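You operate a simulated robot arm through the tools that you are given. There is no shell and no other tool. Be economical: measure what you need, move in short steps, check, and stop when the job is done.

The job below is to be done with a simulated robot arm. You get a single attempt, and the scene is never put back.

TASK
Open the washer lid, put the beige rag in the rack in the parts washer, then shut the lid. Put the jar on the lower shelf of the tank rack away on the top of the cans bench. Turn the stirrer dial to speed 3. Fetch the waste cup and set it on the orange board. Take the water beaker and put it on the lower shelf of the decanting bench. Fetch the white cup and set it on the lower shelf of the decanting bench. The order is free. Set down upright: jar, waste cup, water beaker, white cup.

The check looks at the end state, three seconds after you hand in, the way a careful person would. Anything else that was tipped, shoved, dropped, spilled or broken makes it a failure. A push-on lid holds only when it is set on centred and level and pressed home; a screw cap is set on level and turned clockwise until tight.

THE ROBOT
A 7-joint arm with a two-finger parallel gripper on a trunk, on a base that drives. Base frame: it is fixed to the floor where the robot stands at the start and does not move with it; the origin is under the middle of the robot, x ahead of it, y to its left, z up; the surface under the hand at the start is at about z = 933. Units: mm, rad, N and s.
Its first joint turns from -2.897 to 2.897 rad. Places, roughly: beige rag (7x9x3 cm) [800, -4100, 900]; jar [-1750, 1000, 500]; lower shelf of the decanting bench [-4000, -13100, 400]; orange board (6x10x2 cm) [-4400, -12900, 900]; rack in the parts washer [800, -100, 800]; stirrer dial [-4600, 300, 1200]; top of the cans bench [-5000, -1300, 800]; washer lid [800, -100, 900]; waste cup [-3750, -13000, 1000]; water beaker (7x7x8 cm) [-3700, -13000, 900]; white cup (7x7x8 cm) [-3700, -13200, 900]. Payload 3.43 kg.
The tool frame sits at the grasp point between the pads (the TCP): z along the fingers, y along the line on which they close. The tips reach 30 mm beyond it. The gripper opens to 94 mm. The fingers are 28 mm wide and 10 mm thick; the gripper's body (50 by 96 mm) begins 55 mm behind the TCP.
Orientation is told as [roll, pitch, yaw] about the base's x, y, z axes, in that order, counted from this pose: with the fingers straight down and closing along the base's y, the tool's x points along the base's -x, its y along +y and its z along -z.

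THE INTERFACE
- The arm moves only by the tool drive_tool. Its argument "rows" is a list that holds one entry, the list of rows, each a list of 7 numbers: the closure, from 0 (fully open) to 1 (shut), then the shift along the tool's x, y, z in cm, then the turn, a rotation vector about the tool's x, y, z in degrees. In form: [[[hand, tx, ty, tz, rx, ry, rz], ...]]. A call has 1 to 20 rows; each row is the pose to reach, as a shift and turn from the pose commanded when the call began, along the tool's axes at that moment. Rows are played at 5 a second. More than 50 mm and 0.15 rad between two rows, or a gripper value outside its range, and nothing of the call is played. A pose out of reach is approached as far as the arm can. The call stops where the force on the tool passes 40 N (or 10 N more than at its start, if that is more) or the arm is blocked; 0.2 s more then pass. The fingers move at their own pace (about 45 mm/s each) and stop on an object; they squeeze with about 34 N. The grip force told is the motor's: it shows also when the fingers shut on nothing. Time passes only in rows, and 0.2 s behind the last, so rows that repeat a pose let the fingers close. The reply holds the time, the measured pose of the TCP, the force on the tool along the base axes, the opening and the grip force, in the units named above and with some noise, with the torque about the TCP (base axes, N m) and any sound that the robot's microphone picked up.
- Cameras (640 x 400 px; columns grow to the right, rows downward): "scene" is now at [502.2, 142.7, 1356.3]; the picture's right is [-0.66, -0.75, 0.00], its down [-0.12, 0.11, -0.99] and it looks along [0.74, -0.65, -0.16] (base axes); focal length 214 px, centre (320, 200). "wrist" rides on the gripper at [76, 14, -102] in the tool frame; the picture's right is [-0.18, 0.98, 0.00], its down [-0.75, -0.14, -0.64] and it looks along [-0.63, -0.12, 0.77] (tool axes); focal length 243 px, centre (320, 200). There is no depth. A picture from a camera that has moved, and an enlarged one, comes with that camera's place and axes in the base frame and with its lens. The place of the scene camera against the robot may be out by one fixed shift of up to 25 mm in any direction.
- get_image(camera): a new picture of that camera. It takes no simulated time.
- raise_lower(by): slides the trunk up (or, below 0, down) by that many mm; the arm and the scene camera ride with it, the base frame stays. It gives what a move gives, with no picture.
- steer(legs): drives the robot by 1 to 6 legs, each [ahead, left, turn to the left] in mm, mm and rad, along the robot's own axes; the way and the turn of a leg run together, so that a leg with both is an arc; at most 1500 mm and 3.142 rad a leg. The arm and the cameras ride along, it lands a little off, and it stops where it bumps. It gives what a move gives.
- aim_head(pan, tilt): turns the head with the scene camera to pan (to the left, within 1.798 rad either way) and tilt (down, from -0.506 to 1.204), counted from straight ahead of the robot. It gives what a move gives.
- enlarge(camera, box): a new picture of the part [left, top, right, bottom] of that camera's present view, enlarged. It takes no simulated time.
- hand_in(): hands the job in; it is judged then, once.

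Work in short steps. Places have to be worked out from the pictures, the camera data and where the tool is seen: move nearer, look again, correct. Check each grasp and each placing, and mend what went wrong. You have 196 turns and 162 pictures in all, those below and enlarged ones among them. Open the gripper and draw the arm clear of the work before you hand the job in, unless the task says otherwise; then end with one line.

The tools are called after "Emit:" by a JSON object that holds its "method" and its "body". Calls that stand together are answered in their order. drive_tool: Moves the arm, as the interface text tells. Its arguments: {"type":"object","properties":{"rows":{"type":"array","items":{"type":"array","items":{"type":"array","items":{"type":"number"}}}}},"required":["rows"]} The other tools are called the same way: raise_lower (by) slides the trunk up or down; steer (legs) drives the base; aim_head (pan, tilt) turns the head that bears the scene camera; get_image (camera) takes a picture; enlarge (camera, box) takes an enlarged picture of a part of a camera's view; hand_in () hands the job in.

At the start:

```text
clock: 0.0
tcp_pos: [687.8, 110.7, 1439.1]
tcp_rot: [0.0, 0.0, 0.0]
force: [0.2, -0.2, -0.7]
moment: [-0.03, -0.03, -0.03]
opening: 94.1
finger_force: 0.1
trunk travel left (down, up): [-400.0, 90.0]
robot x, y, heading: [3.3, 0.6, 0.001]
head pan, tilt: [-0.719, 0.164]
```

scene: 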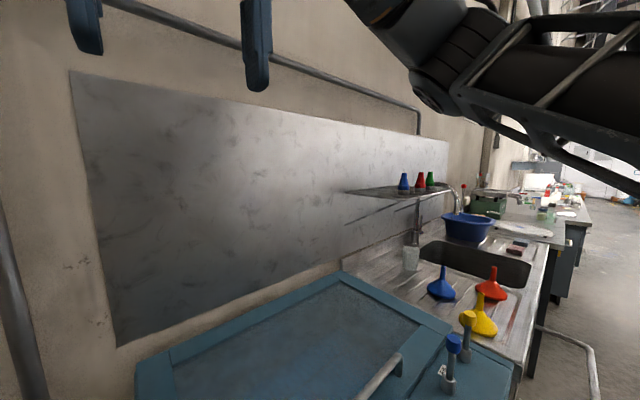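
wrist: 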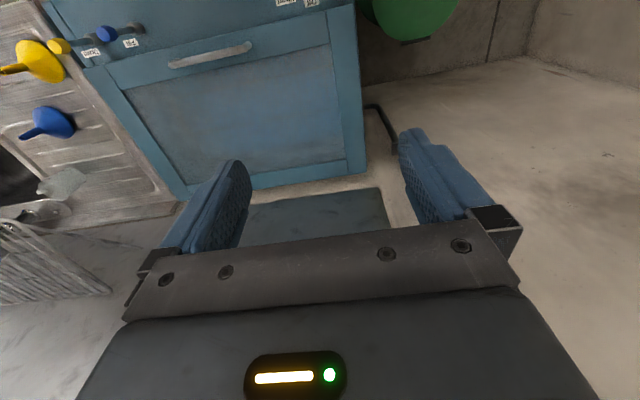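

The washer lid is in front of me with a bar handle on its front edge. I'll look at it straight on and tilt the head down.

Emit:
{"method": "aim_head", "body": {"pan": 0, "tilt": 0.7}}

Emit:
{"method": "get_image", "body": {"camera": "scene"}}

```text
clock: 1.1
tcp_pos: [687.0, 110.8, 1441.6]
tcp_rot: [0.0, -0.001, 0.001]
force: [-0.4, 0.1, 0.0]
moment: [-0.03, -0.02, 0.02]
opening: 94.0
finger_force: 0.1
trunk travel left (down, up): [-400.0, 90.0]
robot x, y, heading: [-0.5, 1.0, 0.003]
head pan, tilt: [0.0, 0.7]
```

```text
159 pictures are left
camera scene: at [517.3, 203.8, 1307.6], right [0.0, -1.0, 0.0], down [-0.64, 0.0, -0.77], along [0.77, 0.0, -0.64], focal length 214 px, centre (320, 200)
```

scene: 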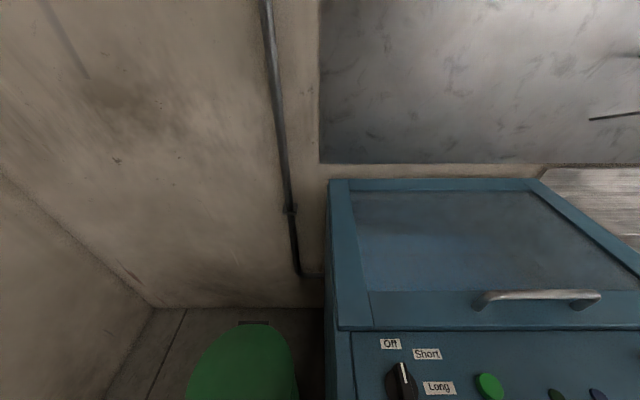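

Emit:
{"method": "aim_head", "body": {"pan": -0.7, "tilt": 0.75}}

Emit:
{"method": "get_image", "body": {"camera": "scene"}}

```text
clock: 2.1
tcp_pos: [687.8, 112.4, 1440.6]
tcp_rot: [0.0, -0.001, -0.001]
force: [0.0, -0.1, -0.9]
moment: [-0.01, -0.02, -0.03]
opening: 94.1
finger_force: 0.0
trunk travel left (down, up): [-400.0, 90.0]
robot x, y, heading: [-0.5, -2.1, 0.002]
head pan, tilt: [-0.7, 0.75]
```

```text
158 pictures are left
camera scene: at [495.8, 150.6, 1303.3], right [-0.64, -0.77, 0.0], down [-0.52, 0.44, -0.73], along [0.56, -0.47, -0.68], focal length 214 px, centre (320, 200)
```

scene: 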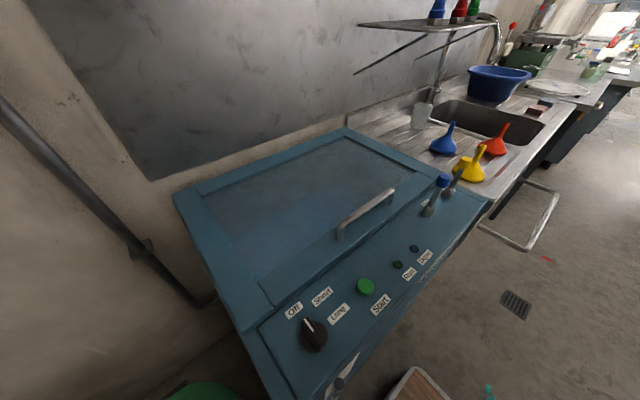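

The handle appears to run along y from about -40 to -220, at x≈670 and z≈970. I'll move above it, turning the tool so the fingers close along x.

Emit:
{"method": "drive_tool", "body": {"rows": [[[0, 0.15, -2, 2.4, 0, 0, 7.5], [0, 0.3, -4, 4.8, 0, 0, 15], [0, 0.45, -6, 7.2, 0, 0, 22.5], [0, 0.6, -8, 9.6, 0, 0, 30], [0, 0.75, -10, 12, 0, 0, 37.5], [0, 0.9, -12, 14.4, 0, 0, 45], [0, 1.05, -14, 16.8, 0, 0, 52.5], [0, 1.2, -16, 19.2, 0, 0, 60], [0, 1.35, -18, 21.6, 0, 0, 67.5], [0, 1.5, -20, 24, 0, 0, 75], [0, 1.65, -22, 26.4, 0, 0, 82.5], [0, 1.8, -24, 28.8, 0, 0, 90], [0, 1.8, -24, 28.8, 0, 0, 90]]]}}

Emit:
{"method": "get_image", "body": {"camera": "wrist"}}

Emit:
{"method": "get_image", "body": {"camera": "scene"}}

```text
clock: 5.0
tcp_pos: [668.3, -128.8, 1152.1]
tcp_rot: [0.001, 0.001, -1.571]
force: [-0.1, -0.1, -0.4]
moment: [0.0, 0.02, 0.02]
opening: 94.0
finger_force: 0.1
trunk travel left (down, up): [-400.0, 90.0]
robot x, y, heading: [1.7, -1.2, -0.006]
head pan, tilt: [-0.7, 0.75]
```

```text
157 pictures are left
camera wrist: at [683.6, -52.6, 1255.0], right [0.98, -0.19, 0.0], down [-0.14, -0.75, 0.64], along [-0.12, -0.63, -0.77], focal length 243 px, centre (320, 200)
```

wrist: 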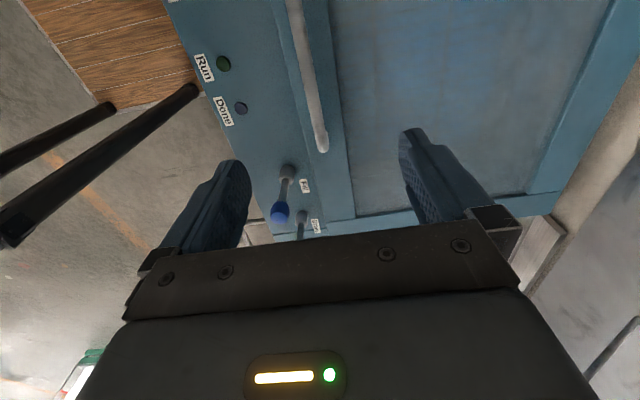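

```text
156 pictures are left
camera scene: at [495.7, 150.5, 1303.3], right [-0.64, -0.76, 0.0], down [-0.52, 0.44, -0.73], along [0.56, -0.47, -0.68], focal length 214 px, centre (320, 200)
```

scene: 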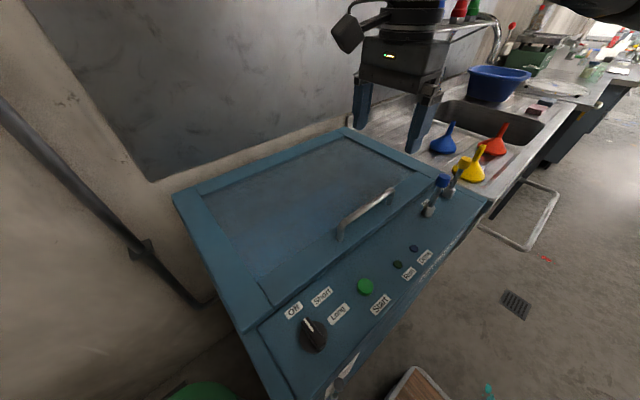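

From the wrist picture the bar is at x≈658 and spans y about -45 to -200. I'll descend to just above it and check.

Emit:
{"method": "drive_tool", "body": {"rows": [[[0, 0.2, -0.5, 4, 0, 0, 0], [0, 0.5, -1.0, 8, 0, 0, 0], [0, 0.5, -1.0, 12, 0, 0, 0], [0, 0.5, -1.0, 13.5, 0, 0, 0]]]}}

Emit:
{"method": "get_image", "body": {"camera": "wrist"}}

Emit:
{"method": "get_image", "body": {"camera": "scene"}}

```text
clock: 6.0
tcp_pos: [658.3, -123.6, 1017.9]
tcp_rot: [-0.001, 0.0, -1.571]
force: [0.2, 0.4, 0.1]
moment: [0.0, 0.01, 0.0]
opening: 93.9
finger_force: 0.1
trunk travel left (down, up): [-400.0, 90.0]
robot x, y, heading: [1.9, 0.3, -0.002]
head pan, tilt: [-0.7, 0.75]
```

```text
155 pictures are left
camera wrist: at [673.9, -47.7, 1120.1], right [0.98, -0.18, 0.0], down [-0.14, -0.75, 0.64], along [-0.12, -0.63, -0.77], focal length 243 px, centre (320, 200)
```

wrist: 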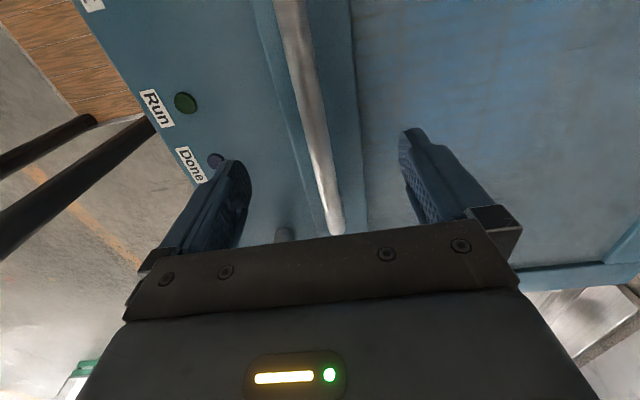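

```text
154 pictures are left
camera scene: at [495.7, 150.5, 1303.3], right [-0.64, -0.76, 0.0], down [-0.52, 0.44, -0.73], along [0.56, -0.47, -0.68], focal length 214 px, centre (320, 200)
```

scene: 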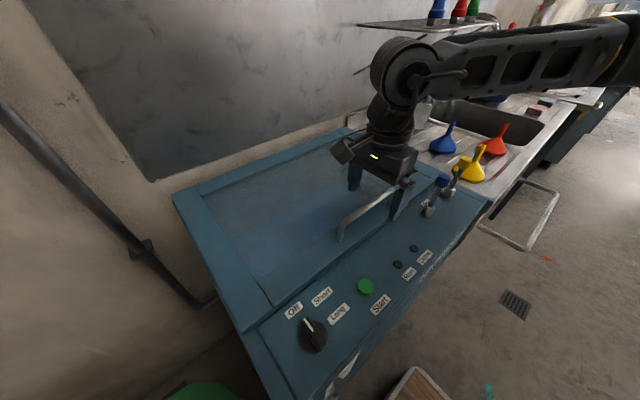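

The bar sits between the fingers, and triangulating its end gives z≈985. I'll descend 35 mm and close.

Emit:
{"method": "drive_tool", "body": {"rows": [[[0, 0, 0, 1.7, 0, 0, 0], [0, 0, 0, 3.4, 0, 0, 0], [1, 0, 0, 3.4, 0, 0, 0], [1, 0, 0, 3.4, 0, 0, 0], [1, 0, 0, 3.4, 0, 0, 0], [1, 0, 0, 3.4, 0, 0, 0], [1, 0, 0, 3.4, 0, 0, 0], [1, 0, 0, 3.4, 0, 0, 0]]]}}

Emit:
{"method": "get_image", "body": {"camera": "wrist"}}

```text
clock: 7.8
tcp_pos: [660.8, -124.0, 985.1]
tcp_rot: [0.003, 0.0, -1.572]
force: [19.4, 1.9, -2.4]
moment: [0.15, -0.09, 0.28]
opening: 18.5
finger_force: 44.0
trunk travel left (down, up): [-400.0, 90.0]
robot x, y, heading: [2.6, -0.8, -0.001]
head pan, tilt: [-0.7, 0.75]
```

```text
153 pictures are left
camera wrist: at [674.7, -47.8, 1086.8], right [0.98, -0.18, 0.0], down [-0.14, -0.75, 0.64], along [-0.12, -0.63, -0.77], focal length 243 px, centre (320, 200)
```

wrist: 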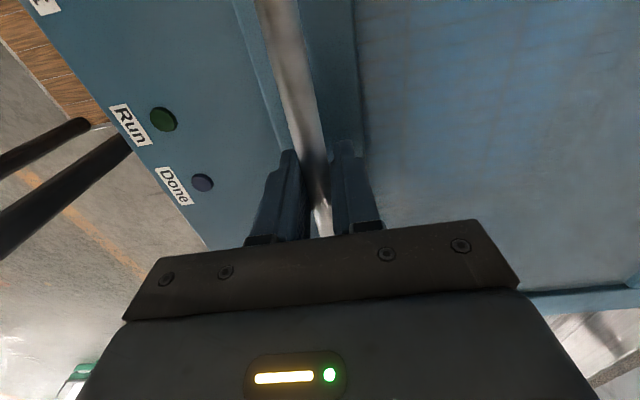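

The bar is gripped (18.5 mm wide). I'll lift along an arc about a hinge estimated at x≈1065, z≈930, starting with 10° and watching the force.

Emit:
{"method": "drive_tool", "body": {"rows": [[[1, 0, 0.3, -1.7, -2.5, 0, 0], [1, 0, 0.63, -3.5, -5, 0, 0], [1, 0, 1.1, -5.2, -7.5, 0, 0], [1, 0, 1.57, -6.92, -10, 0, 0], [1, 0, 1.57, -6.92, -10, 0, 0]]]}}

Emit:
{"method": "get_image", "body": {"camera": "scene"}}

```text
clock: 8.9
tcp_pos: [675.4, -124.1, 1052.2]
tcp_rot: [0.175, 0.001, -1.572]
force: [28.1, -0.1, -11.6]
moment: [-0.15, 0.0, 0.52]
opening: 18.4
finger_force: 45.2
trunk travel left (down, up): [-400.0, 90.0]
robot x, y, heading: [-3.8, 0.6, -0.001]
head pan, tilt: [-0.7, 0.75]
```

```text
152 pictures are left
camera scene: at [496.8, 150.5, 1302.8], right [-0.64, -0.77, 0.0], down [-0.52, 0.44, -0.73], along [0.56, -0.47, -0.68], focal length 214 px, centre (320, 200)
```

scene: 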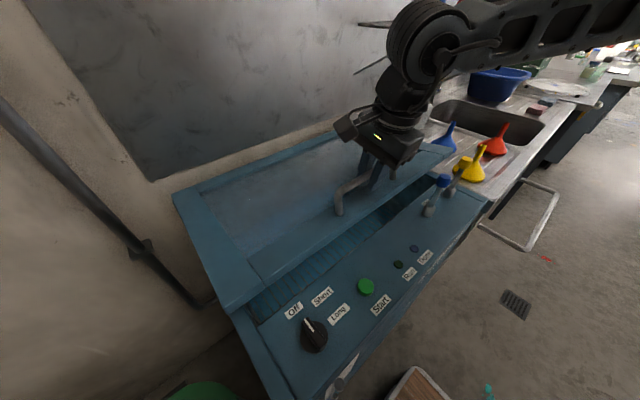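

The lid is rising. The force is mostly +x, so I'll bias 5 mm that way and continue the arc another 20°.

Emit:
{"method": "drive_tool", "body": {"rows": [[[1, 0, 2.28, -2.98, -5, 0, 0], [1, 0, 4.34, -5.87, -10, 0, 0], [1, 0, 6.63, -8.59, -15, 0, 0], [1, 0, 9.16, -11.09, -20, 0, 0], [1, 0, 9.16, -11.09, -20, 0, 0]]]}}

```text
clock: 10.2
tcp_pos: [744.2, -123.5, 1178.9]
tcp_rot: [0.527, -0.001, -1.572]
force: [-10.2, -1.1, 10.4]
moment: [0.06, -0.02, 0.77]
opening: 17.0
finger_force: 44.9
trunk travel left (down, up): [-400.0, 90.0]
robot x, y, heading: [-1.6, 1.5, -0.0]
head pan, tilt: [-0.7, 0.75]
```

The arc model fits. Continuing another 30°.

Emit:
{"method": "drive_tool", "body": {"rows": [[[1, 0, 3.34, -1.19, -5, 0, 0], [1, 0, 6.77, -2.09, -10, 0, 0], [1, 0, 10.27, -2.69, -15, 0, 0], [1, 0, 13.81, -2.98, -20, 0, 0], [1, 0, 17.37, -2.96, -25, 0, 0], [1, 0, 20.9, -2.63, -30, 0, 0], [1, 0, 20.9, -2.63, -30, 0, 0]]]}}

Emit:
{"method": "get_image", "body": {"camera": "scene"}}

```text
clock: 11.3
tcp_pos: [873.0, -123.4, 1278.9]
tcp_rot: [0.925, -0.001, -1.571]
force: [3.8, 1.9, -13.8]
moment: [-1.17, 0.27, 0.38]
opening: 13.7
finger_force: 44.7
trunk travel left (down, up): [-400.0, 90.0]
robot x, y, heading: [-1.7, -2.5, 0.001]
head pan, tilt: [-0.7, 0.75]
stopped in row 5: the force on the tool passed its limit at 44 N (the readings are from after the stop); the commanded pose is now the measured one
```

```text
151 pictures are left
camera scene: at [496.7, 150.7, 1303.1], right [-0.64, -0.77, 0.0], down [-0.52, 0.44, -0.73], along [0.56, -0.47, -0.68], focal length 214 px, centre (320, 200)
```

scene: 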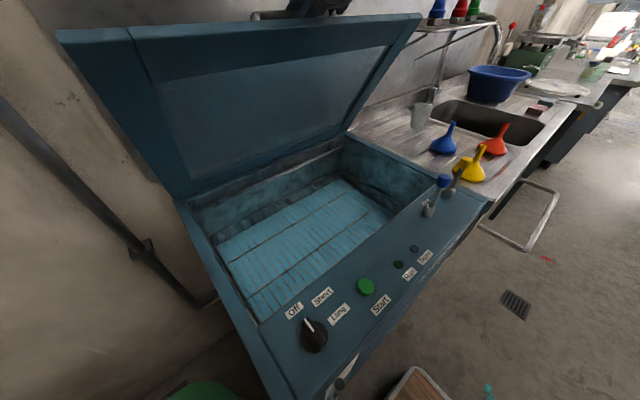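

The lid is at about 55° and the rack is visible. I'll try a bit further to learn whether this is a stop or just arc mismatch.

Emit:
{"method": "drive_tool", "body": {"rows": [[[1, 0, 1.34, 0.4, -3, 0, 0], [1, 0, 2.68, 1.0, -6, 0, 0], [1, 0, 2.68, 1.0, -6, 0, 0]]]}}

```text
clock: 11.9
tcp_pos: [890.2, -123.0, 1285.0]
tcp_rot: [0.984, -0.001, -1.57]
force: [3.3, -0.1, -12.8]
moment: [-0.85, 0.3, 0.76]
opening: 13.7
finger_force: 44.7
trunk travel left (down, up): [-400.0, 90.0]
robot x, y, heading: [-0.2, 2.0, -0.003]
head pan, tilt: [-0.7, 0.75]
stopped in row 2: the force on the tool passed its limit at 43 N (the readings are from after the stop); the commanded pose is now the measured one
```

Refitting the circle puts the hinge at about (1031, 941) with R≈373, so the lid is at ≈61°. I'll continue on that arc.

Emit:
{"method": "drive_tool", "body": {"rows": [[[1, 0, 1.3, 0.95, -3, 0, 0], [1, 0, 2.6, 1.92, -6, 0, 0], [1, 0, 3.8, 3.0, -9, 0, 0], [1, 0, 5.03, 4.08, -12, 0, 0], [1, 0, 6.1, 5.26, -16, 0, 0], [1, 0, 7.25, 6.44, -20, 0, 0], [1, 0, 7.25, 6.44, -20, 0, 0]]]}}

Emit:
{"method": "get_image", "body": {"camera": "scene"}}

```text
clock: 12.4
tcp_pos: [906.3, -122.9, 1291.2]
tcp_rot: [1.047, 0.0, -1.572]
force: [-34.3, -3.6, 23.2]
moment: [-0.65, 10.39, 1.58]
opening: 13.6
finger_force: 45.1
trunk travel left (down, up): [-400.0, 90.0]
robot x, y, heading: [3.6, -1.4, 0.001]
head pan, tilt: [-0.7, 0.75]
stopped in row 2: the force on the tool passed its limit at 62 N (the readings are from after the stop); the commanded pose is now the measured one
```

```text
150 pictures are left
camera scene: at [493.7, 150.4, 1304.8], right [-0.64, -0.76, 0.0], down [-0.52, 0.44, -0.73], along [0.56, -0.47, -0.68], focal length 214 px, centre (320, 200)
```

scene: 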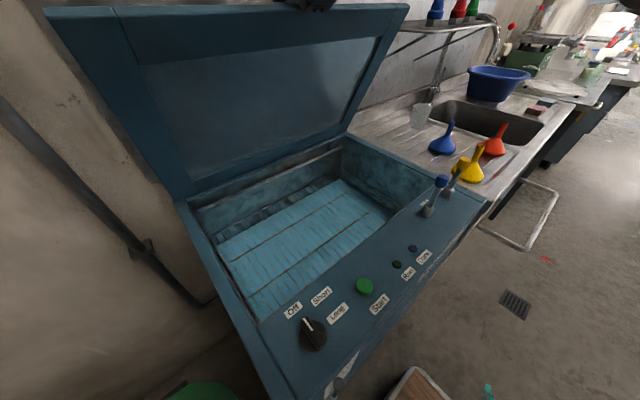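

Emit:
{"method": "get_image", "body": {"camera": "wrist"}}

Emit:
{"method": "aim_head", "body": {"pan": -0.5, "tilt": 0.2}}

Emit:
{"method": "get_image", "body": {"camera": "scene"}}

```text
149 pictures are left
camera wrist: at [825.5, -47.1, 1354.8], right [0.49, -0.18, 0.85], down [-0.63, -0.75, 0.2], along [0.6, -0.63, -0.49], focal length 243 px, centre (320, 200)
```

wrist: 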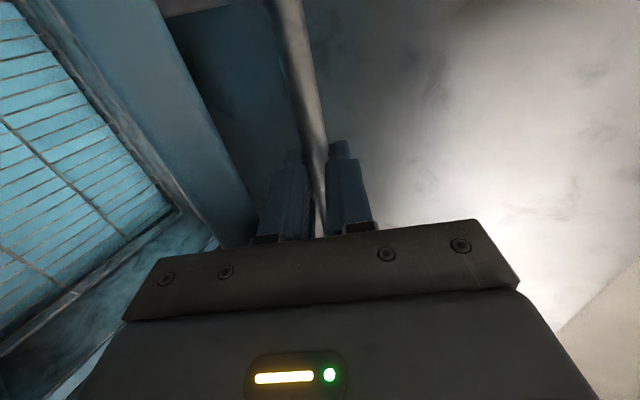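

```text
clock: 13.4
tcp_pos: [906.6, -121.7, 1292.0]
tcp_rot: [1.049, -0.001, -1.57]
force: [-45.4, -5.5, 32.1]
moment: [-1.97, 13.49, 1.79]
opening: 13.2
finger_force: 44.5
trunk travel left (down, up): [-400.0, 90.0]
robot x, y, heading: [-0.8, 0.3, 0.003]
head pan, tilt: [-0.499, 0.201]
```

```text
148 pictures are left
camera scene: at [511.6, 159.3, 1353.9], right [-0.48, -0.88, 0.0], down [-0.17, 0.1, -0.98], along [0.86, -0.47, -0.2], focal length 214 px, centre (320, 200)
```

scene: 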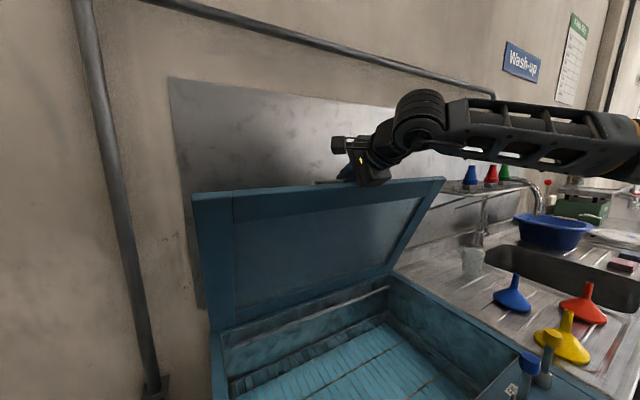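

The arm is pushing hard with a large twist, so the lid may be at its stop. I'll back off slightly and reread the forces.

Emit:
{"method": "drive_tool", "body": {"rows": [[[1, 0, -0.4, -0.3, 2, 0, 0], [1, 0, -0.6, -0.5, 4, 0, 0], [1, 0, -0.6, -0.5, 4, 0, 0]]]}}

```text
clock: 14.2
tcp_pos: [901.0, -123.7, 1289.4]
tcp_rot: [0.987, 0.0, -1.57]
force: [-6.1, -2.8, 25.9]
moment: [-0.9, -0.42, 0.16]
opening: 13.9
finger_force: 45.8
trunk travel left (down, up): [-400.0, 90.0]
robot x, y, heading: [-0.5, 1.4, -0.002]
head pan, tilt: [-0.499, 0.201]
```

Emit:
{"method": "drive_tool", "body": {"rows": [[[1, 0, 0.33, -0.22, 0, 0, 0], [1, 0, 1.6, 0.8, -1.5, 0, 0], [1, 0, 2.88, 1.82, -3, 0, 0], [1, 0, 4.0, 2.9, -5, 0, 0], [1, 0, 5.25, 3.96, -7, 0, 0], [1, 0, 5.25, 3.96, -7, 0, 0]]]}}

```text
clock: 15.0
tcp_pos: [920.9, -122.4, 1294.6]
tcp_rot: [1.002, -0.001, -1.572]
force: [-19.0, -2.7, 14.9]
moment: [0.31, 4.85, 0.78]
opening: 13.4
finger_force: 44.7
trunk travel left (down, up): [-400.0, 90.0]
robot x, y, heading: [-0.0, -4.8, 0.003]
head pan, tilt: [-0.499, 0.201]
stopped in row 3: the force on the tool passed its limit at 54 N (the readings are from after the stop); the commanded pose is now the measured one
```

I'll loosen the fingers to about 30 mm while still caging the bar. That removes the twist coupling and shows whether the lid holds itself.

Emit:
{"method": "drive_tool", "body": {"rows": [[[0.68, 0, 0, 0, 0, 0, 0], [0.68, 0, 0, 0, 0, 0, 0], [0.68, 0, 0, 0, 0, 0, 0]]]}}

Emit:
{"method": "get_image", "body": {"camera": "wrist"}}

Emit:
{"method": "get_image", "body": {"camera": "scene"}}

```text
clock: 15.4
tcp_pos: [920.4, -123.6, 1299.5]
tcp_rot: [1.01, -0.002, -1.57]
force: [-20.3, -0.2, 24.6]
moment: [-0.02, 5.86, 0.15]
opening: 25.4
finger_force: 0.1
trunk travel left (down, up): [-400.0, 90.0]
robot x, y, heading: [-3.9, 1.7, -0.002]
head pan, tilt: [-0.499, 0.201]
stopped in row 2: the force on the tool passed its limit at 44 N (the readings are from after the stop); the commanded pose is now the measured one
```

```text
147 pictures are left
camera wrist: at [842.4, -46.9, 1365.4], right [0.52, -0.18, 0.83], down [-0.62, -0.75, 0.22], along [0.59, -0.63, -0.51], focal length 243 px, centre (320, 200)
```

wrist: 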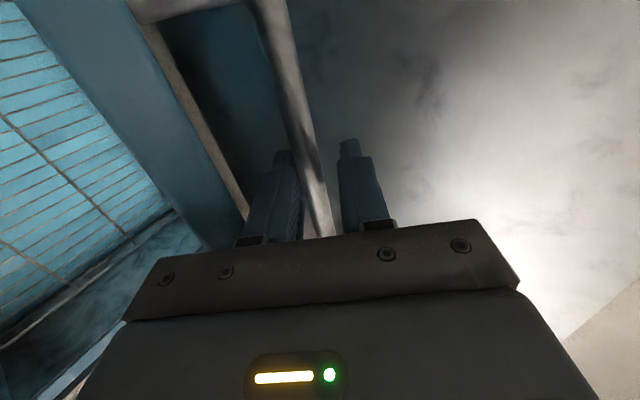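

```text
146 pictures are left
camera scene: at [512.0, 159.1, 1353.5], right [-0.48, -0.88, 0.0], down [-0.17, 0.1, -0.98], along [0.86, -0.47, -0.2], focal length 214 px, centre (320, 200)
```

scene: 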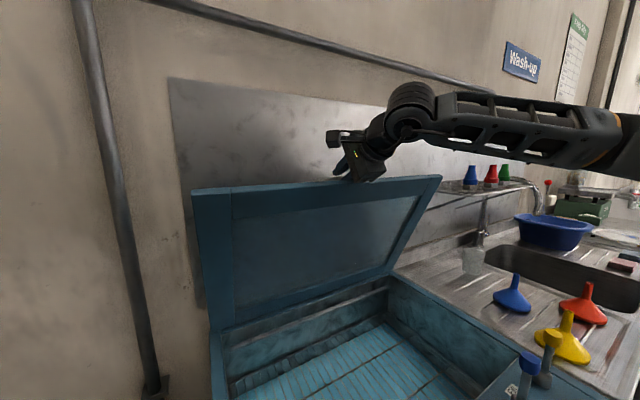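

Emit:
{"method": "drive_tool", "body": {"rows": [[[0.6, 0, -0.8, -0.6, 0, 0, 0], [0.6, 0, -1.5, -1.2, 0, 0, 0], [0.6, 0, -1.5, -1.2, 0, 0, 0]]]}}

Emit:
{"method": "get_image", "body": {"camera": "wrist"}}

Emit:
{"method": "get_image", "body": {"camera": "scene"}}

```text
clock: 16.2
tcp_pos: [905.4, -123.5, 1289.6]
tcp_rot: [1.005, -0.001, -1.569]
force: [0.0, 0.5, -0.2]
moment: [-0.03, 0.0, 0.0]
opening: 38.0
finger_force: 0.0
trunk travel left (down, up): [-400.0, 90.0]
robot x, y, heading: [1.3, 0.9, 0.0]
head pan, tilt: [-0.499, 0.201]
```

```text
145 pictures are left
camera wrist: at [826.9, -47.3, 1355.8], right [0.53, -0.18, 0.83], down [-0.62, -0.75, 0.23], along [0.58, -0.63, -0.51], focal length 243 px, centre (320, 200)
```

wrist: 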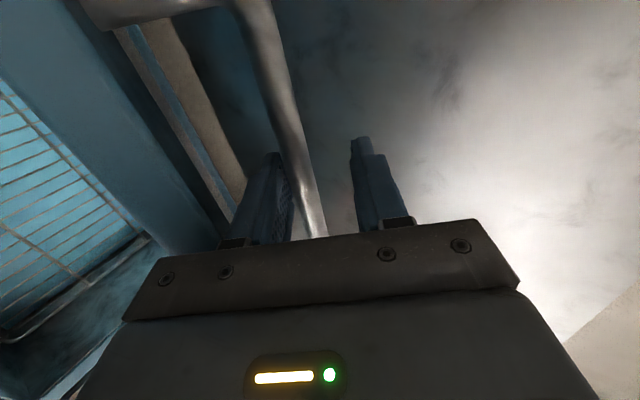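

```text
144 pictures are left
camera scene: at [513.8, 159.2, 1352.7], right [-0.48, -0.88, 0.0], down [-0.18, 0.1, -0.98], along [0.86, -0.47, -0.2], focal length 214 px, centre (320, 200)
```

scene: 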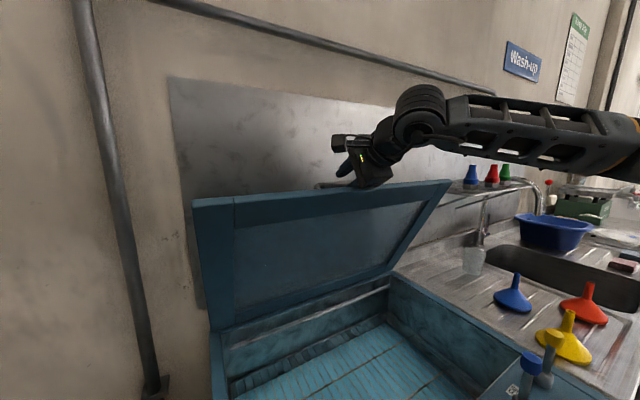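

Emit:
{"method": "drive_tool", "body": {"rows": [[[0.5, 0, -0.3, -0.2, 0, 0, 0], [0.5, 0, -0.3, -0.2, 0, 0, 0], [0.5, 0, -0.3, -0.2, 0, 0, 0], [0.5, 0, -0.3, -0.2, 0, 0, 0], [0.5, 0, -0.3, -0.2, 0, 0, 0], [0.5, 0, -0.3, -0.2, 0, 0, 0]]]}}

Emit:
{"method": "get_image", "body": {"camera": "wrist"}}

```text
clock: 17.6
tcp_pos: [901.9, -123.2, 1288.3]
tcp_rot: [1.006, -0.002, -1.571]
force: [0.4, -1.4, 1.4]
moment: [-0.03, 0.08, 0.07]
opening: 46.3
finger_force: 0.0
trunk travel left (down, up): [-400.0, 90.0]
robot x, y, heading: [2.1, -2.0, -0.001]
head pan, tilt: [-0.499, 0.201]
```

```text
143 pictures are left
camera wrist: at [823.3, -47.1, 1355.2], right [0.52, -0.18, 0.83], down [-0.62, -0.75, 0.23], along [0.58, -0.63, -0.51], focal length 243 px, centre (320, 200)
```

wrist: 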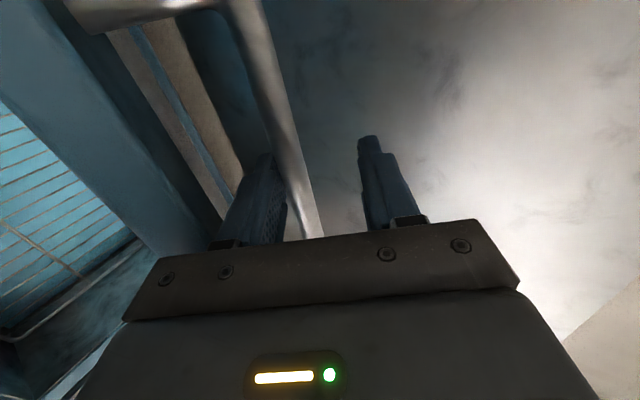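

The bar seems to follow the lower finger. I'll withdraw the lower finger further along the arc to see whether the lid stays.

Emit:
{"method": "drive_tool", "body": {"rows": [[[0.2, 0, 0, 0, 0, 0, 0], [0.2, 0, -1, -0.8, 0, 0, 0], [0.2, 0, -1, -0.8, 0, 0, 0], [0.2, 0, -1, -0.8, 0, 0, 0], [0.2, 0, -1, -0.8, 0, 0, 0]]]}}

Emit:
{"method": "get_image", "body": {"camera": "wrist"}}

Emit:
{"method": "get_image", "body": {"camera": "scene"}}

```text
clock: 18.8
tcp_pos: [889.4, -123.5, 1284.4]
tcp_rot: [1.007, -0.002, -1.571]
force: [0.2, -0.3, 0.1]
moment: [0.04, 0.05, -0.02]
opening: 75.0
finger_force: 0.2
trunk travel left (down, up): [-400.0, 90.0]
robot x, y, heading: [-3.3, 0.3, -0.004]
head pan, tilt: [-0.499, 0.201]
```

```text
142 pictures are left
camera wrist: at [811.1, -47.0, 1351.1], right [0.52, -0.18, 0.83], down [-0.62, -0.75, 0.23], along [0.58, -0.63, -0.51], focal length 243 px, centre (320, 200)
```

wrist: 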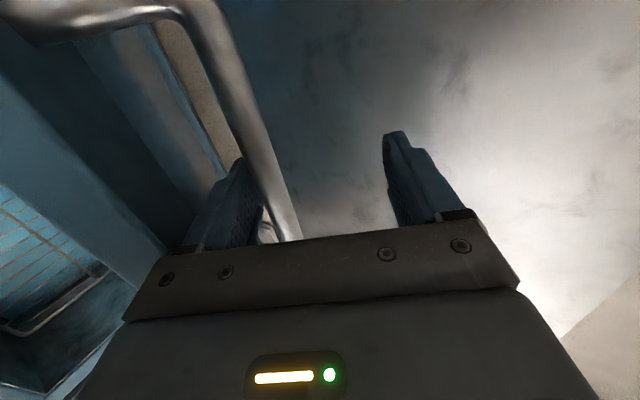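

```text
141 pictures are left
camera scene: at [513.6, 159.1, 1352.9], right [-0.48, -0.88, 0.0], down [-0.18, 0.1, -0.98], along [0.86, -0.47, -0.2], focal length 214 px, centre (320, 200)
```

scene: 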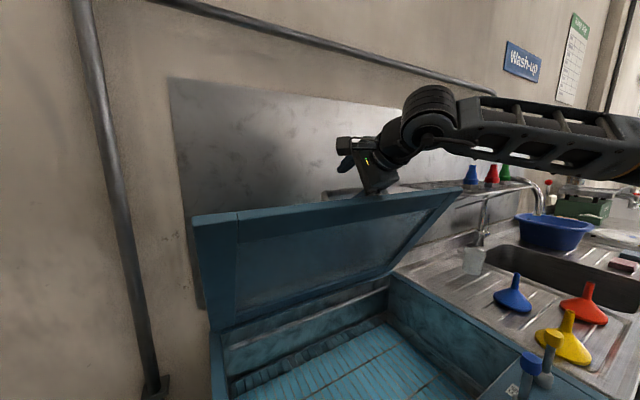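

The lid sinks slowly with the finger, so it must go further to hold. I'll try pushing the bar with the loose cage along the arc, without turning the tool.

Emit:
{"method": "drive_tool", "body": {"rows": [[[0.5, 0, 0, 0, 0, 0, 0], [0.5, 0, 0.8, 0.8, 0, 0, 0], [0.5, 0, 1.6, 1.6, 0, 0, 0], [0.5, 0, 2.4, 2.4, 0, 0, 0], [0.5, 0, 3.2, 3.3, 0, 0, 0], [0.5, 0, 4.0, 4.2, 0, 0, 0], [0.5, 0, 4.7, 5.2, 0, 0, 0], [0.5, 0, 5.4, 6.2, 0, 0, 0], [0.5, 0, 6.1, 7.2, 0, 0, 0]]]}}

Emit:
{"method": "get_image", "body": {"camera": "wrist"}}

Emit:
{"method": "get_image", "body": {"camera": "scene"}}

```text
clock: 20.0
tcp_pos: [924.2, -123.4, 1293.8]
tcp_rot: [0.999, -0.002, -1.57]
force: [-22.9, -2.2, 17.1]
moment: [-0.18, 6.25, 0.6]
opening: 46.0
finger_force: 0.0
trunk travel left (down, up): [-400.0, 90.0]
robot x, y, heading: [-4.6, 1.1, -0.002]
head pan, tilt: [-0.499, 0.201]
stopped in row 5: the force on the tool passed its limit at 48 N (the readings are from after the stop); the commanded pose is now the measured one
```

```text
140 pictures are left
camera wrist: at [847.1, -47.2, 1361.0], right [0.53, -0.18, 0.83], down [-0.62, -0.75, 0.23], along [0.58, -0.63, -0.51], focal length 243 px, centre (320, 200)
```

wrist: 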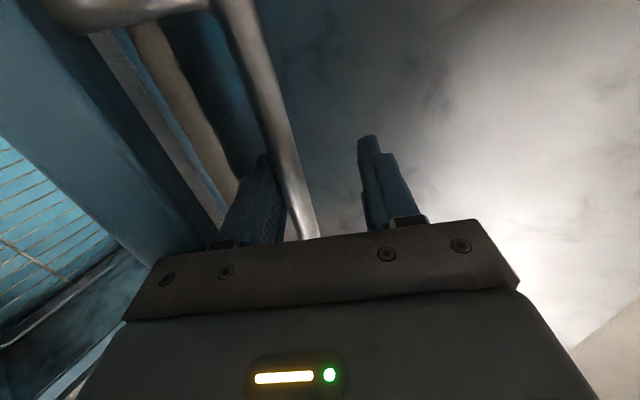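

```text
139 pictures are left
camera scene: at [511.8, 158.9, 1353.7], right [-0.48, -0.88, 0.0], down [-0.17, 0.1, -0.98], along [0.86, -0.47, -0.2], focal length 214 px, centre (320, 200)
```

scene: 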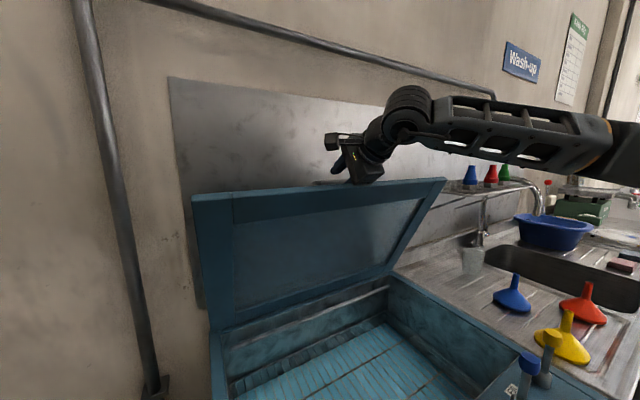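

The stop occurs at the same tool position regardless of grip, so it is an arm limit. I'll check whether the base has room to roll forward.

Emit:
{"method": "aim_head", "body": {"pan": -0.3, "tilt": 1.2}}

Emit:
{"method": "get_image", "body": {"camera": "scene"}}

```text
clock: 21.2
tcp_pos: [924.6, -122.8, 1293.9]
tcp_rot: [1.0, -0.001, -1.572]
force: [-30.3, -2.6, 26.6]
moment: [-0.35, 8.97, 0.56]
opening: 46.7
finger_force: 0.1
trunk travel left (down, up): [-400.0, 90.0]
robot x, y, heading: [-1.7, 0.7, 0.002]
head pan, tilt: [-0.3, 1.201]
```

```text
138 pictures are left
camera scene: at [483.4, 187.1, 1272.3], right [-0.3, -0.96, 0.0], down [-0.89, 0.28, -0.36], along [0.35, -0.11, -0.93], focal length 214 px, centre (320, 200)
```

scene: 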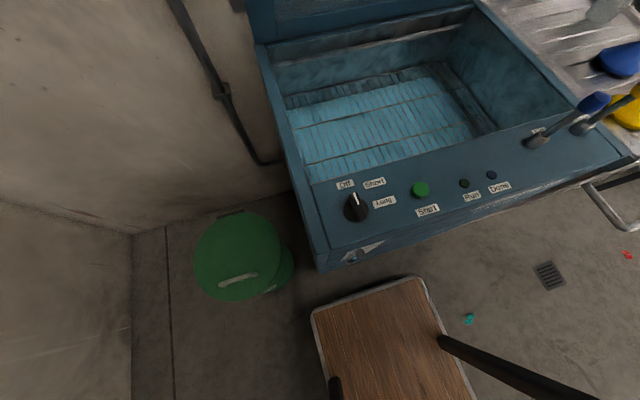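

There is about 80 mm of room ahead of the base deck. First I'll test whether a more horizontal tool relieves the arm limit: back off slightly, turn forward 14°, then push.

Emit:
{"method": "drive_tool", "body": {"rows": [[[0.5, 0, -0.6, -0.6, 0, 0, 0], [0.5, 0, -0.6, -0.6, -7, 0, 0], [0.5, 0, -0.6, -0.6, -14, 0, 0], [0.5, 0, 0, 0, -14, 0, 0], [0.5, 0, 0.6, 0.8, -14, 0, 0], [0.5, 0, 1.2, 1.6, -14, 0, 0], [0.5, 0, 1.8, 2.4, -14, 0, 0]]]}}

```text
clock: 21.8
tcp_pos: [913.4, -122.2, 1290.3]
tcp_rot: [1.027, -0.002, -1.57]
force: [-23.2, -4.4, 19.1]
moment: [0.45, 6.83, 1.9]
opening: 46.1
finger_force: 0.0
trunk travel left (down, up): [-400.0, 90.0]
robot x, y, heading: [-5.2, -0.3, 0.001]
head pan, tilt: [-0.3, 1.201]
stopped in row 2: the force on the tool passed its limit at 62 N (the readings are from after the stop); the commanded pose is now the measured one
```

Turning forward triggers the limit, so it is a wrist-pitch limit. I'll tilt the tool back instead (fingers more downward) and then push forward.

Emit:
{"method": "drive_tool", "body": {"rows": [[[0.5, 0, 0, 0, 5, 0, 0], [0.5, 0, 0, 0, 10, 0, 0], [0.5, 0, 0, 0, 15, 0, 0], [0.5, 0, 0, 0, 20, 0, 0], [0.5, 0, 0.8, 0.9, 20, 0, 0], [0.5, 0, 1.6, 1.8, 20, 0, 0], [0.5, 0, 2.4, 2.7, 20, 0, 0], [0.5, 0, 3.0, 3.6, 20, 0, 0], [0.5, 0, 3.6, 4.6, 20, 0, 0]]]}}

Emit:
{"method": "aim_head", "body": {"pan": -0.5, "tilt": 0.2}}

Emit:
{"method": "get_image", "body": {"camera": "scene"}}

Emit:
{"method": "get_image", "body": {"camera": "wrist"}}

```text
clock: 23.8
tcp_pos: [974.7, -122.0, 1296.3]
tcp_rot: [0.678, -0.001, -1.572]
force: [0.3, 0.4, 0.4]
moment: [-0.01, -0.03, -0.01]
opening: 47.1
finger_force: 0.2
trunk travel left (down, up): [-400.0, 90.0]
robot x, y, heading: [-1.6, -0.3, 0.004]
head pan, tilt: [-0.3, 1.201]
```

```text
clock: 25.0
tcp_pos: [974.4, -123.0, 1295.5]
tcp_rot: [0.678, 0.0, -1.572]
force: [0.1, -0.1, 1.0]
moment: [0.01, 0.0, 0.0]
opening: 47.0
finger_force: 0.1
trunk travel left (down, up): [-400.0, 90.0]
robot x, y, heading: [-1.8, 2.1, -0.002]
head pan, tilt: [-0.499, 0.201]
```

```text
137 pictures are left
camera scene: at [513.5, 158.9, 1352.8], right [-0.48, -0.88, 0.0], down [-0.18, 0.1, -0.98], along [0.86, -0.47, -0.2], focal length 214 px, centre (320, 200)
```

scene: 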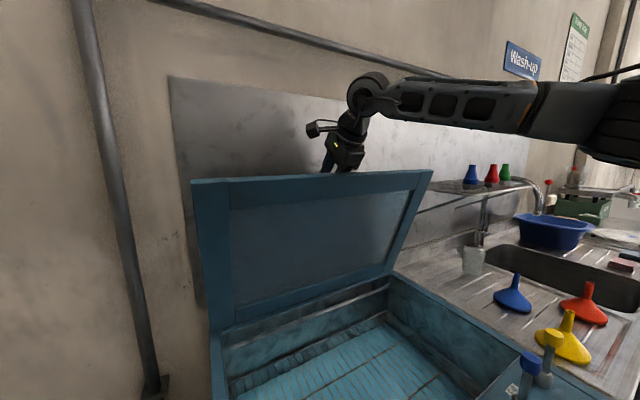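

```text
136 pictures are left
camera wrist: at [922.2, -46.8, 1385.2], right [0.76, -0.18, 0.62], down [-0.51, -0.75, 0.41], along [0.39, -0.63, -0.67], focal length 243 px, centre (320, 200)
```

wrist: 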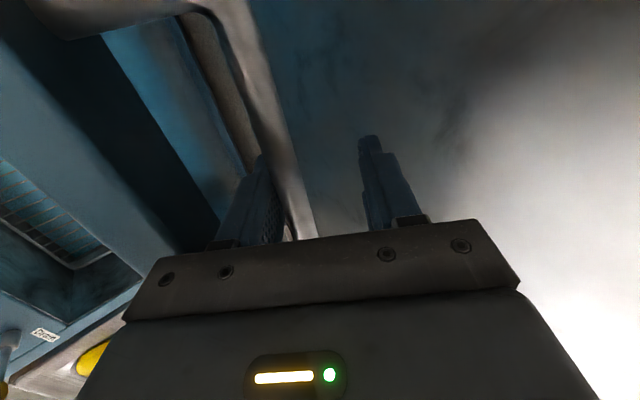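

That works: the lid is now near 73°. Continuing forward 8 cm with a bit more tilt back.

Emit:
{"method": "drive_tool", "body": {"rows": [[[0.5, 0, 0.85, 0.55, 2, 0, 0], [0.5, 0, 1.7, 1.1, 4, 0, 0], [0.5, 0, 2.5, 1.65, 6, 0, 0], [0.5, 0, 3.4, 2.2, 8, 0, 0], [0.5, 0, 4.2, 2.75, 10, 0, 0], [0.5, 0, 5.0, 3.3, 10, 0, 0], [0.5, 0, 5.9, 3.85, 10, 0, 0], [0.5, 0, 6.7, 4.4, 10, 0, 0], [0.5, 0, 6.7, 4.4, 10, 0, 0]]]}}

Emit:
{"method": "get_image", "body": {"camera": "scene"}}

Emit:
{"method": "get_image", "body": {"camera": "wrist"}}

```text
clock: 26.3
tcp_pos: [1024.7, -122.9, 1303.4]
tcp_rot: [0.501, -0.002, -1.571]
force: [-19.3, -0.3, 6.0]
moment: [0.02, 0.02, 0.15]
opening: 38.5
finger_force: 0.0
trunk travel left (down, up): [-400.0, 90.0]
robot x, y, heading: [2.6, 2.8, 0.002]
head pan, tilt: [-0.499, 0.201]
stopped in row 6: the force on the tool passed its limit at 46 N (the readings are from after the stop); the commanded pose is now the measured one
```

```text
135 pictures are left
camera scene: at [512.1, 158.8, 1353.4], right [-0.48, -0.88, 0.0], down [-0.17, 0.1, -0.98], along [0.86, -0.47, -0.2], focal length 214 px, centre (320, 200)
```

scene: 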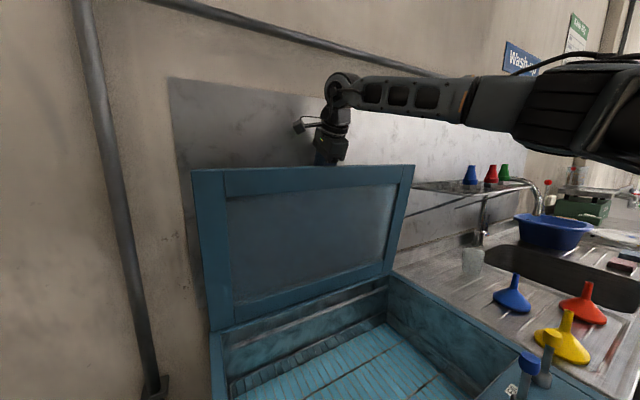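

```text
134 pictures are left
camera wrist: at [988.6, -47.2, 1400.2], right [0.86, -0.18, 0.47], down [-0.43, -0.75, 0.5], along [0.26, -0.63, -0.73], focal length 243 px, centre (320, 200)
```

wrist: 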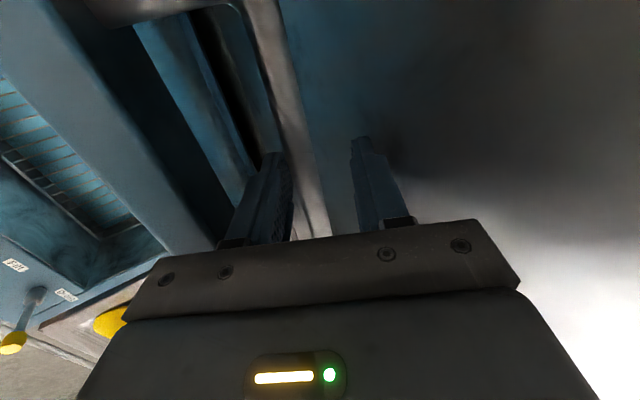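

The upper finger now touches the wall and the lid is nearly upright (~82°). I'll back the lower finger off 2 cm and see whether the lid follows.

Emit:
{"method": "drive_tool", "body": {"rows": [[[0.5, 0, -0.5, 0, 0, 0, 0], [0.5, 0, -1.0, 0, 0, 0, 0], [0.5, 0, -1.5, 0, 0, 0, 0], [0.5, 0, -1.5, 0, 0, 0, 0], [0.5, 0, -1.5, 0, 0, 0, 0], [0.5, 0, -1.5, 0, 0, 0, 0]]]}}

Emit:
{"method": "get_image", "body": {"camera": "wrist"}}

```text
clock: 27.7
tcp_pos: [1013.1, -122.7, 1295.1]
tcp_rot: [0.498, -0.002, -1.571]
force: [0.8, 1.1, 0.0]
moment: [0.0, 0.02, -0.05]
opening: 46.3
finger_force: 0.0
trunk travel left (down, up): [-400.0, 90.0]
robot x, y, heading: [0.3, -0.2, 0.002]
head pan, tilt: [-0.499, 0.201]
```

```text
133 pictures are left
camera wrist: at [977.2, -46.9, 1391.6], right [0.86, -0.18, 0.47], down [-0.43, -0.75, 0.5], along [0.26, -0.63, -0.73], focal length 243 px, centre (320, 200)
```

wrist: 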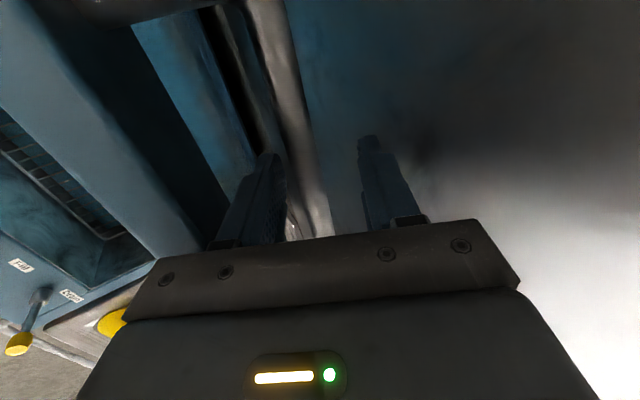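

A gap now shows between the bar and the lower finger. I'll open wide, retreat more and check again.

Emit:
{"method": "drive_tool", "body": {"rows": [[[0, 0, 0, 0, 0, 0, 0], [0, 0, 0, 0, 0, 0, 0], [0, 0, 0, -2, 0, 0, 0], [0, 0, 0, -4, 0, 0, 0], [0, 0, 0, -6, 0, 0, 0], [0, 0, 0, -9, 0, 0, 0], [0, 0, 0, -9, 0, 0, 0], [0, 0, 0, -9, 0, 0, 0], [0, 0, 0, -9, 0, 0, 0]]]}}

Emit:
{"method": "get_image", "body": {"camera": "scene"}}

Emit:
{"method": "get_image", "body": {"camera": "wrist"}}

```text
clock: 29.7
tcp_pos: [969.5, -123.1, 1375.0]
tcp_rot: [0.501, -0.002, -1.572]
force: [-0.1, -0.2, 0.4]
moment: [0.01, 0.02, 0.02]
opening: 94.0
finger_force: 0.0
trunk travel left (down, up): [-400.0, 90.0]
robot x, y, heading: [-2.5, -0.9, 0.0]
head pan, tilt: [-0.499, 0.201]
```

```text
132 pictures are left
camera scene: at [513.3, 158.8, 1352.9], right [-0.48, -0.88, 0.0], down [-0.18, 0.1, -0.98], along [0.86, -0.47, -0.2], focal length 214 px, centre (320, 200)
```

scene: 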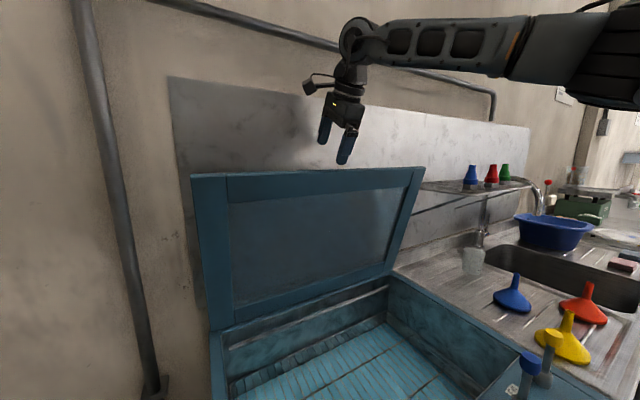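

```text
131 pictures are left
camera wrist: at [933.7, -46.5, 1470.6], right [0.86, -0.18, 0.47], down [-0.43, -0.75, 0.5], along [0.26, -0.63, -0.73], focal length 243 px, centre (320, 200)
```

wrist: 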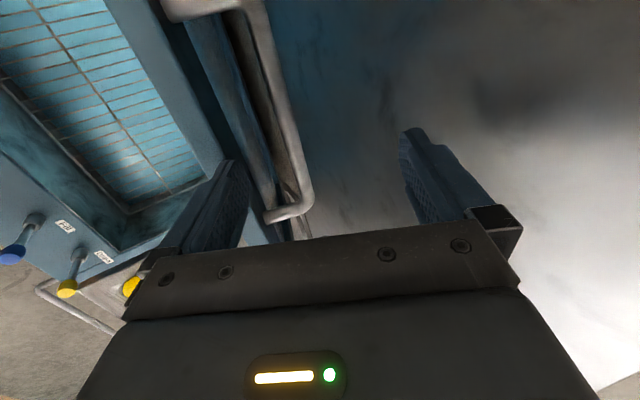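

The lid stands by itself for now. I'll retract the arm to a compact upright pose and recheck the lid after some time.

Emit:
{"method": "drive_tool", "body": {"rows": [[[0, 0.7, -2.8, -2.1, 3.6, 0, 0], [0, 1.5, -5.6, -4.2, 7.2, 0, 0], [0, 2.2, -8.5, -6.3, 10.8, 0, 0], [0, 3, -11.3, -8.4, 14.4, 0, 0], [0, 3.7, -14.1, -10.6, 18, 0, 0], [0, 4.5, -17, -12.7, 21.6, 0, 0], [0, 5.2, -19.8, -14.8, 25.2, 0, 0], [0, 6, -22.6, -16.9, 28.7, 0, 0]]]}}

Emit:
{"method": "get_image", "body": {"camera": "scene"}}

```text
clock: 31.5
tcp_pos: [692.2, -54.2, 1411.1]
tcp_rot: [-0.004, 0.0, -1.545]
force: [0.0, 0.3, 0.3]
moment: [0.03, -0.03, 0.0]
opening: 94.2
finger_force: 0.0
trunk travel left (down, up): [-400.0, 90.0]
robot x, y, heading: [-2.7, -2.0, -0.001]
head pan, tilt: [-0.499, 0.201]
```

```text
130 pictures are left
camera scene: at [513.4, 158.8, 1352.9], right [-0.48, -0.88, 0.0], down [-0.18, 0.1, -0.98], along [0.86, -0.47, -0.2], focal length 214 px, centre (320, 200)
```

scene: 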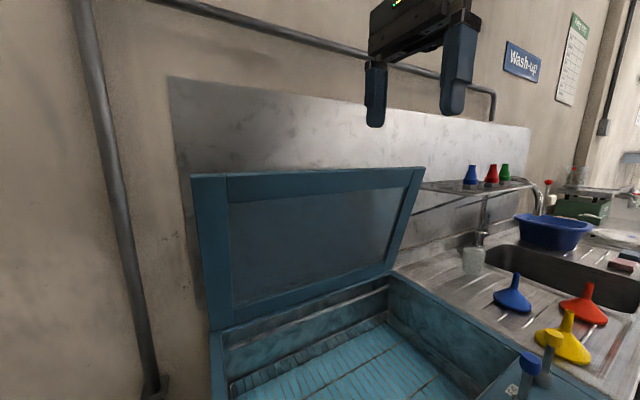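

The lid holds. I'll turn the gripper back to yaw 0 and look along the route to the right toward the rag.

Emit:
{"method": "drive_tool", "body": {"rows": [[[0, 0, 0.0, 0, 0, 0, -7.4], [0, 0, 0, 0, 0, 0, -14.8], [0, 0, 0, 0, 0, 0, -22.2], [0, 0, 0, 0, 0, 0, -29.5], [0, 0, 0, 0, 0, 0, -36.9], [0, 0, 0, 0, 0, 0, -44.3], [0, 0, 0, 0, 0, 0, -51.6], [0, 0, 0, 0, 0, 0, -59], [0, 0, 0, 0, 0, 0, -66.4], [0, 0, 0, 0, 0, 0, -73.8], [0, 0, 0, 0, 0, 0, -81], [0, 0, 0, 0, 0, 0, -88.5]]]}}

Emit:
{"method": "aim_head", "body": {"pan": -1.3, "tilt": 0.35}}

Emit:
{"method": "get_image", "body": {"camera": "scene"}}

```text
clock: 34.1
tcp_pos: [691.3, -63.6, 1413.3]
tcp_rot: [-0.003, 0.0, -0.024]
force: [0.5, 0.3, -0.3]
moment: [-0.03, 0.02, 0.0]
opening: 94.0
finger_force: 0.0
trunk travel left (down, up): [-400.0, 90.0]
robot x, y, heading: [-1.6, -2.0, 0.001]
head pan, tilt: [-0.499, 0.201]
```

```text
clock: 35.3
tcp_pos: [691.0, -63.4, 1413.9]
tcp_rot: [-0.002, -0.001, -0.028]
force: [0.1, -0.3, 0.6]
moment: [0.02, 0.01, -0.01]
opening: 93.8
finger_force: 0.0
trunk travel left (down, up): [-400.0, 90.0]
robot x, y, heading: [0.3, -0.1, 0.0]
head pan, tilt: [-1.3, 0.351]
```

```text
129 pictures are left
camera scene: at [456.4, 113.7, 1338.9], right [-0.96, -0.27, 0.0], down [-0.09, 0.33, -0.94], along [0.25, -0.91, -0.34], focal length 214 px, centre (320, 200)
```

scene: 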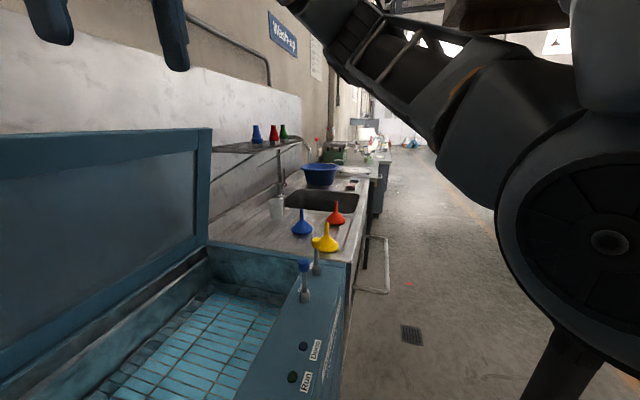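

The aisle is clear. I'll back up 250 mm and slide right about 4 m.

Emit:
{"method": "steer", "body": {"legs": [[-250, 0, 0], [0, -1400, 0], [0, -1400, 0], [0, -1200, 0]]}}

Emit:
{"method": "aim_head", "body": {"pan": -0.2, "tilt": 0.5}}

Emit:
{"method": "get_image", "body": {"camera": "scene"}}

```text
clock: 55.8
tcp_pos: [424.6, -4046.0, 1413.1]
tcp_rot: [-0.003, -0.002, -0.032]
force: [0.0, -0.5, 0.9]
moment: [0.0, -0.01, -0.01]
opening: 93.9
finger_force: 0.1
trunk travel left (down, up): [-400.0, 90.0]
robot x, y, heading: [-266.3, -3976.6, -0.01]
head pan, tilt: [-1.3, 0.351]
```

```text
clock: 57.2
tcp_pos: [424.5, -4046.0, 1412.7]
tcp_rot: [-0.002, 0.0, -0.031]
force: [-0.4, -0.6, -0.2]
moment: [0.01, 0.01, -0.01]
opening: 94.1
finger_force: 0.1
trunk travel left (down, up): [-400.0, 90.0]
robot x, y, heading: [-268.6, -3977.7, -0.007]
head pan, tilt: [-0.201, 0.499]
```

```text
128 pictures are left
camera scene: at [256.3, -3796.3, 1325.2], right [-0.21, -0.98, 0.0], down [-0.47, 0.1, -0.88], along [0.86, -0.18, -0.48], focal length 214 px, centre (320, 200)
```

scene: 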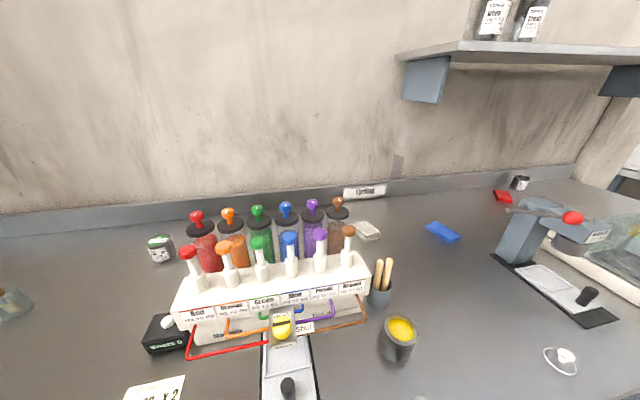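

The beige rag is at about (778, -4063, 900), behind and right of the bottle rack. I'll enlarge.

Emit:
{"method": "enlarge", "body": {"camera": "scene", "box": [300, 170, 480, 290]}}

```text
3.33 times, centred on (390, 230) of scene
camera zoom: at [256.3, -3796.3, 1325.2], right [-0.21, -0.98, 0.0], down [-0.47, 0.1, -0.88], along [0.86, -0.18, -0.48], focal length 715 px, centre (87, 100)
```

zoom: 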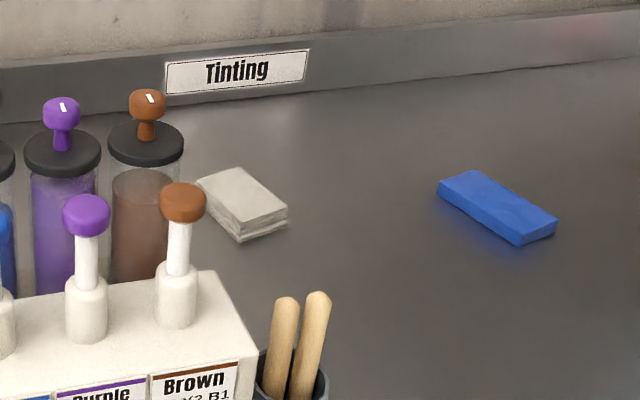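

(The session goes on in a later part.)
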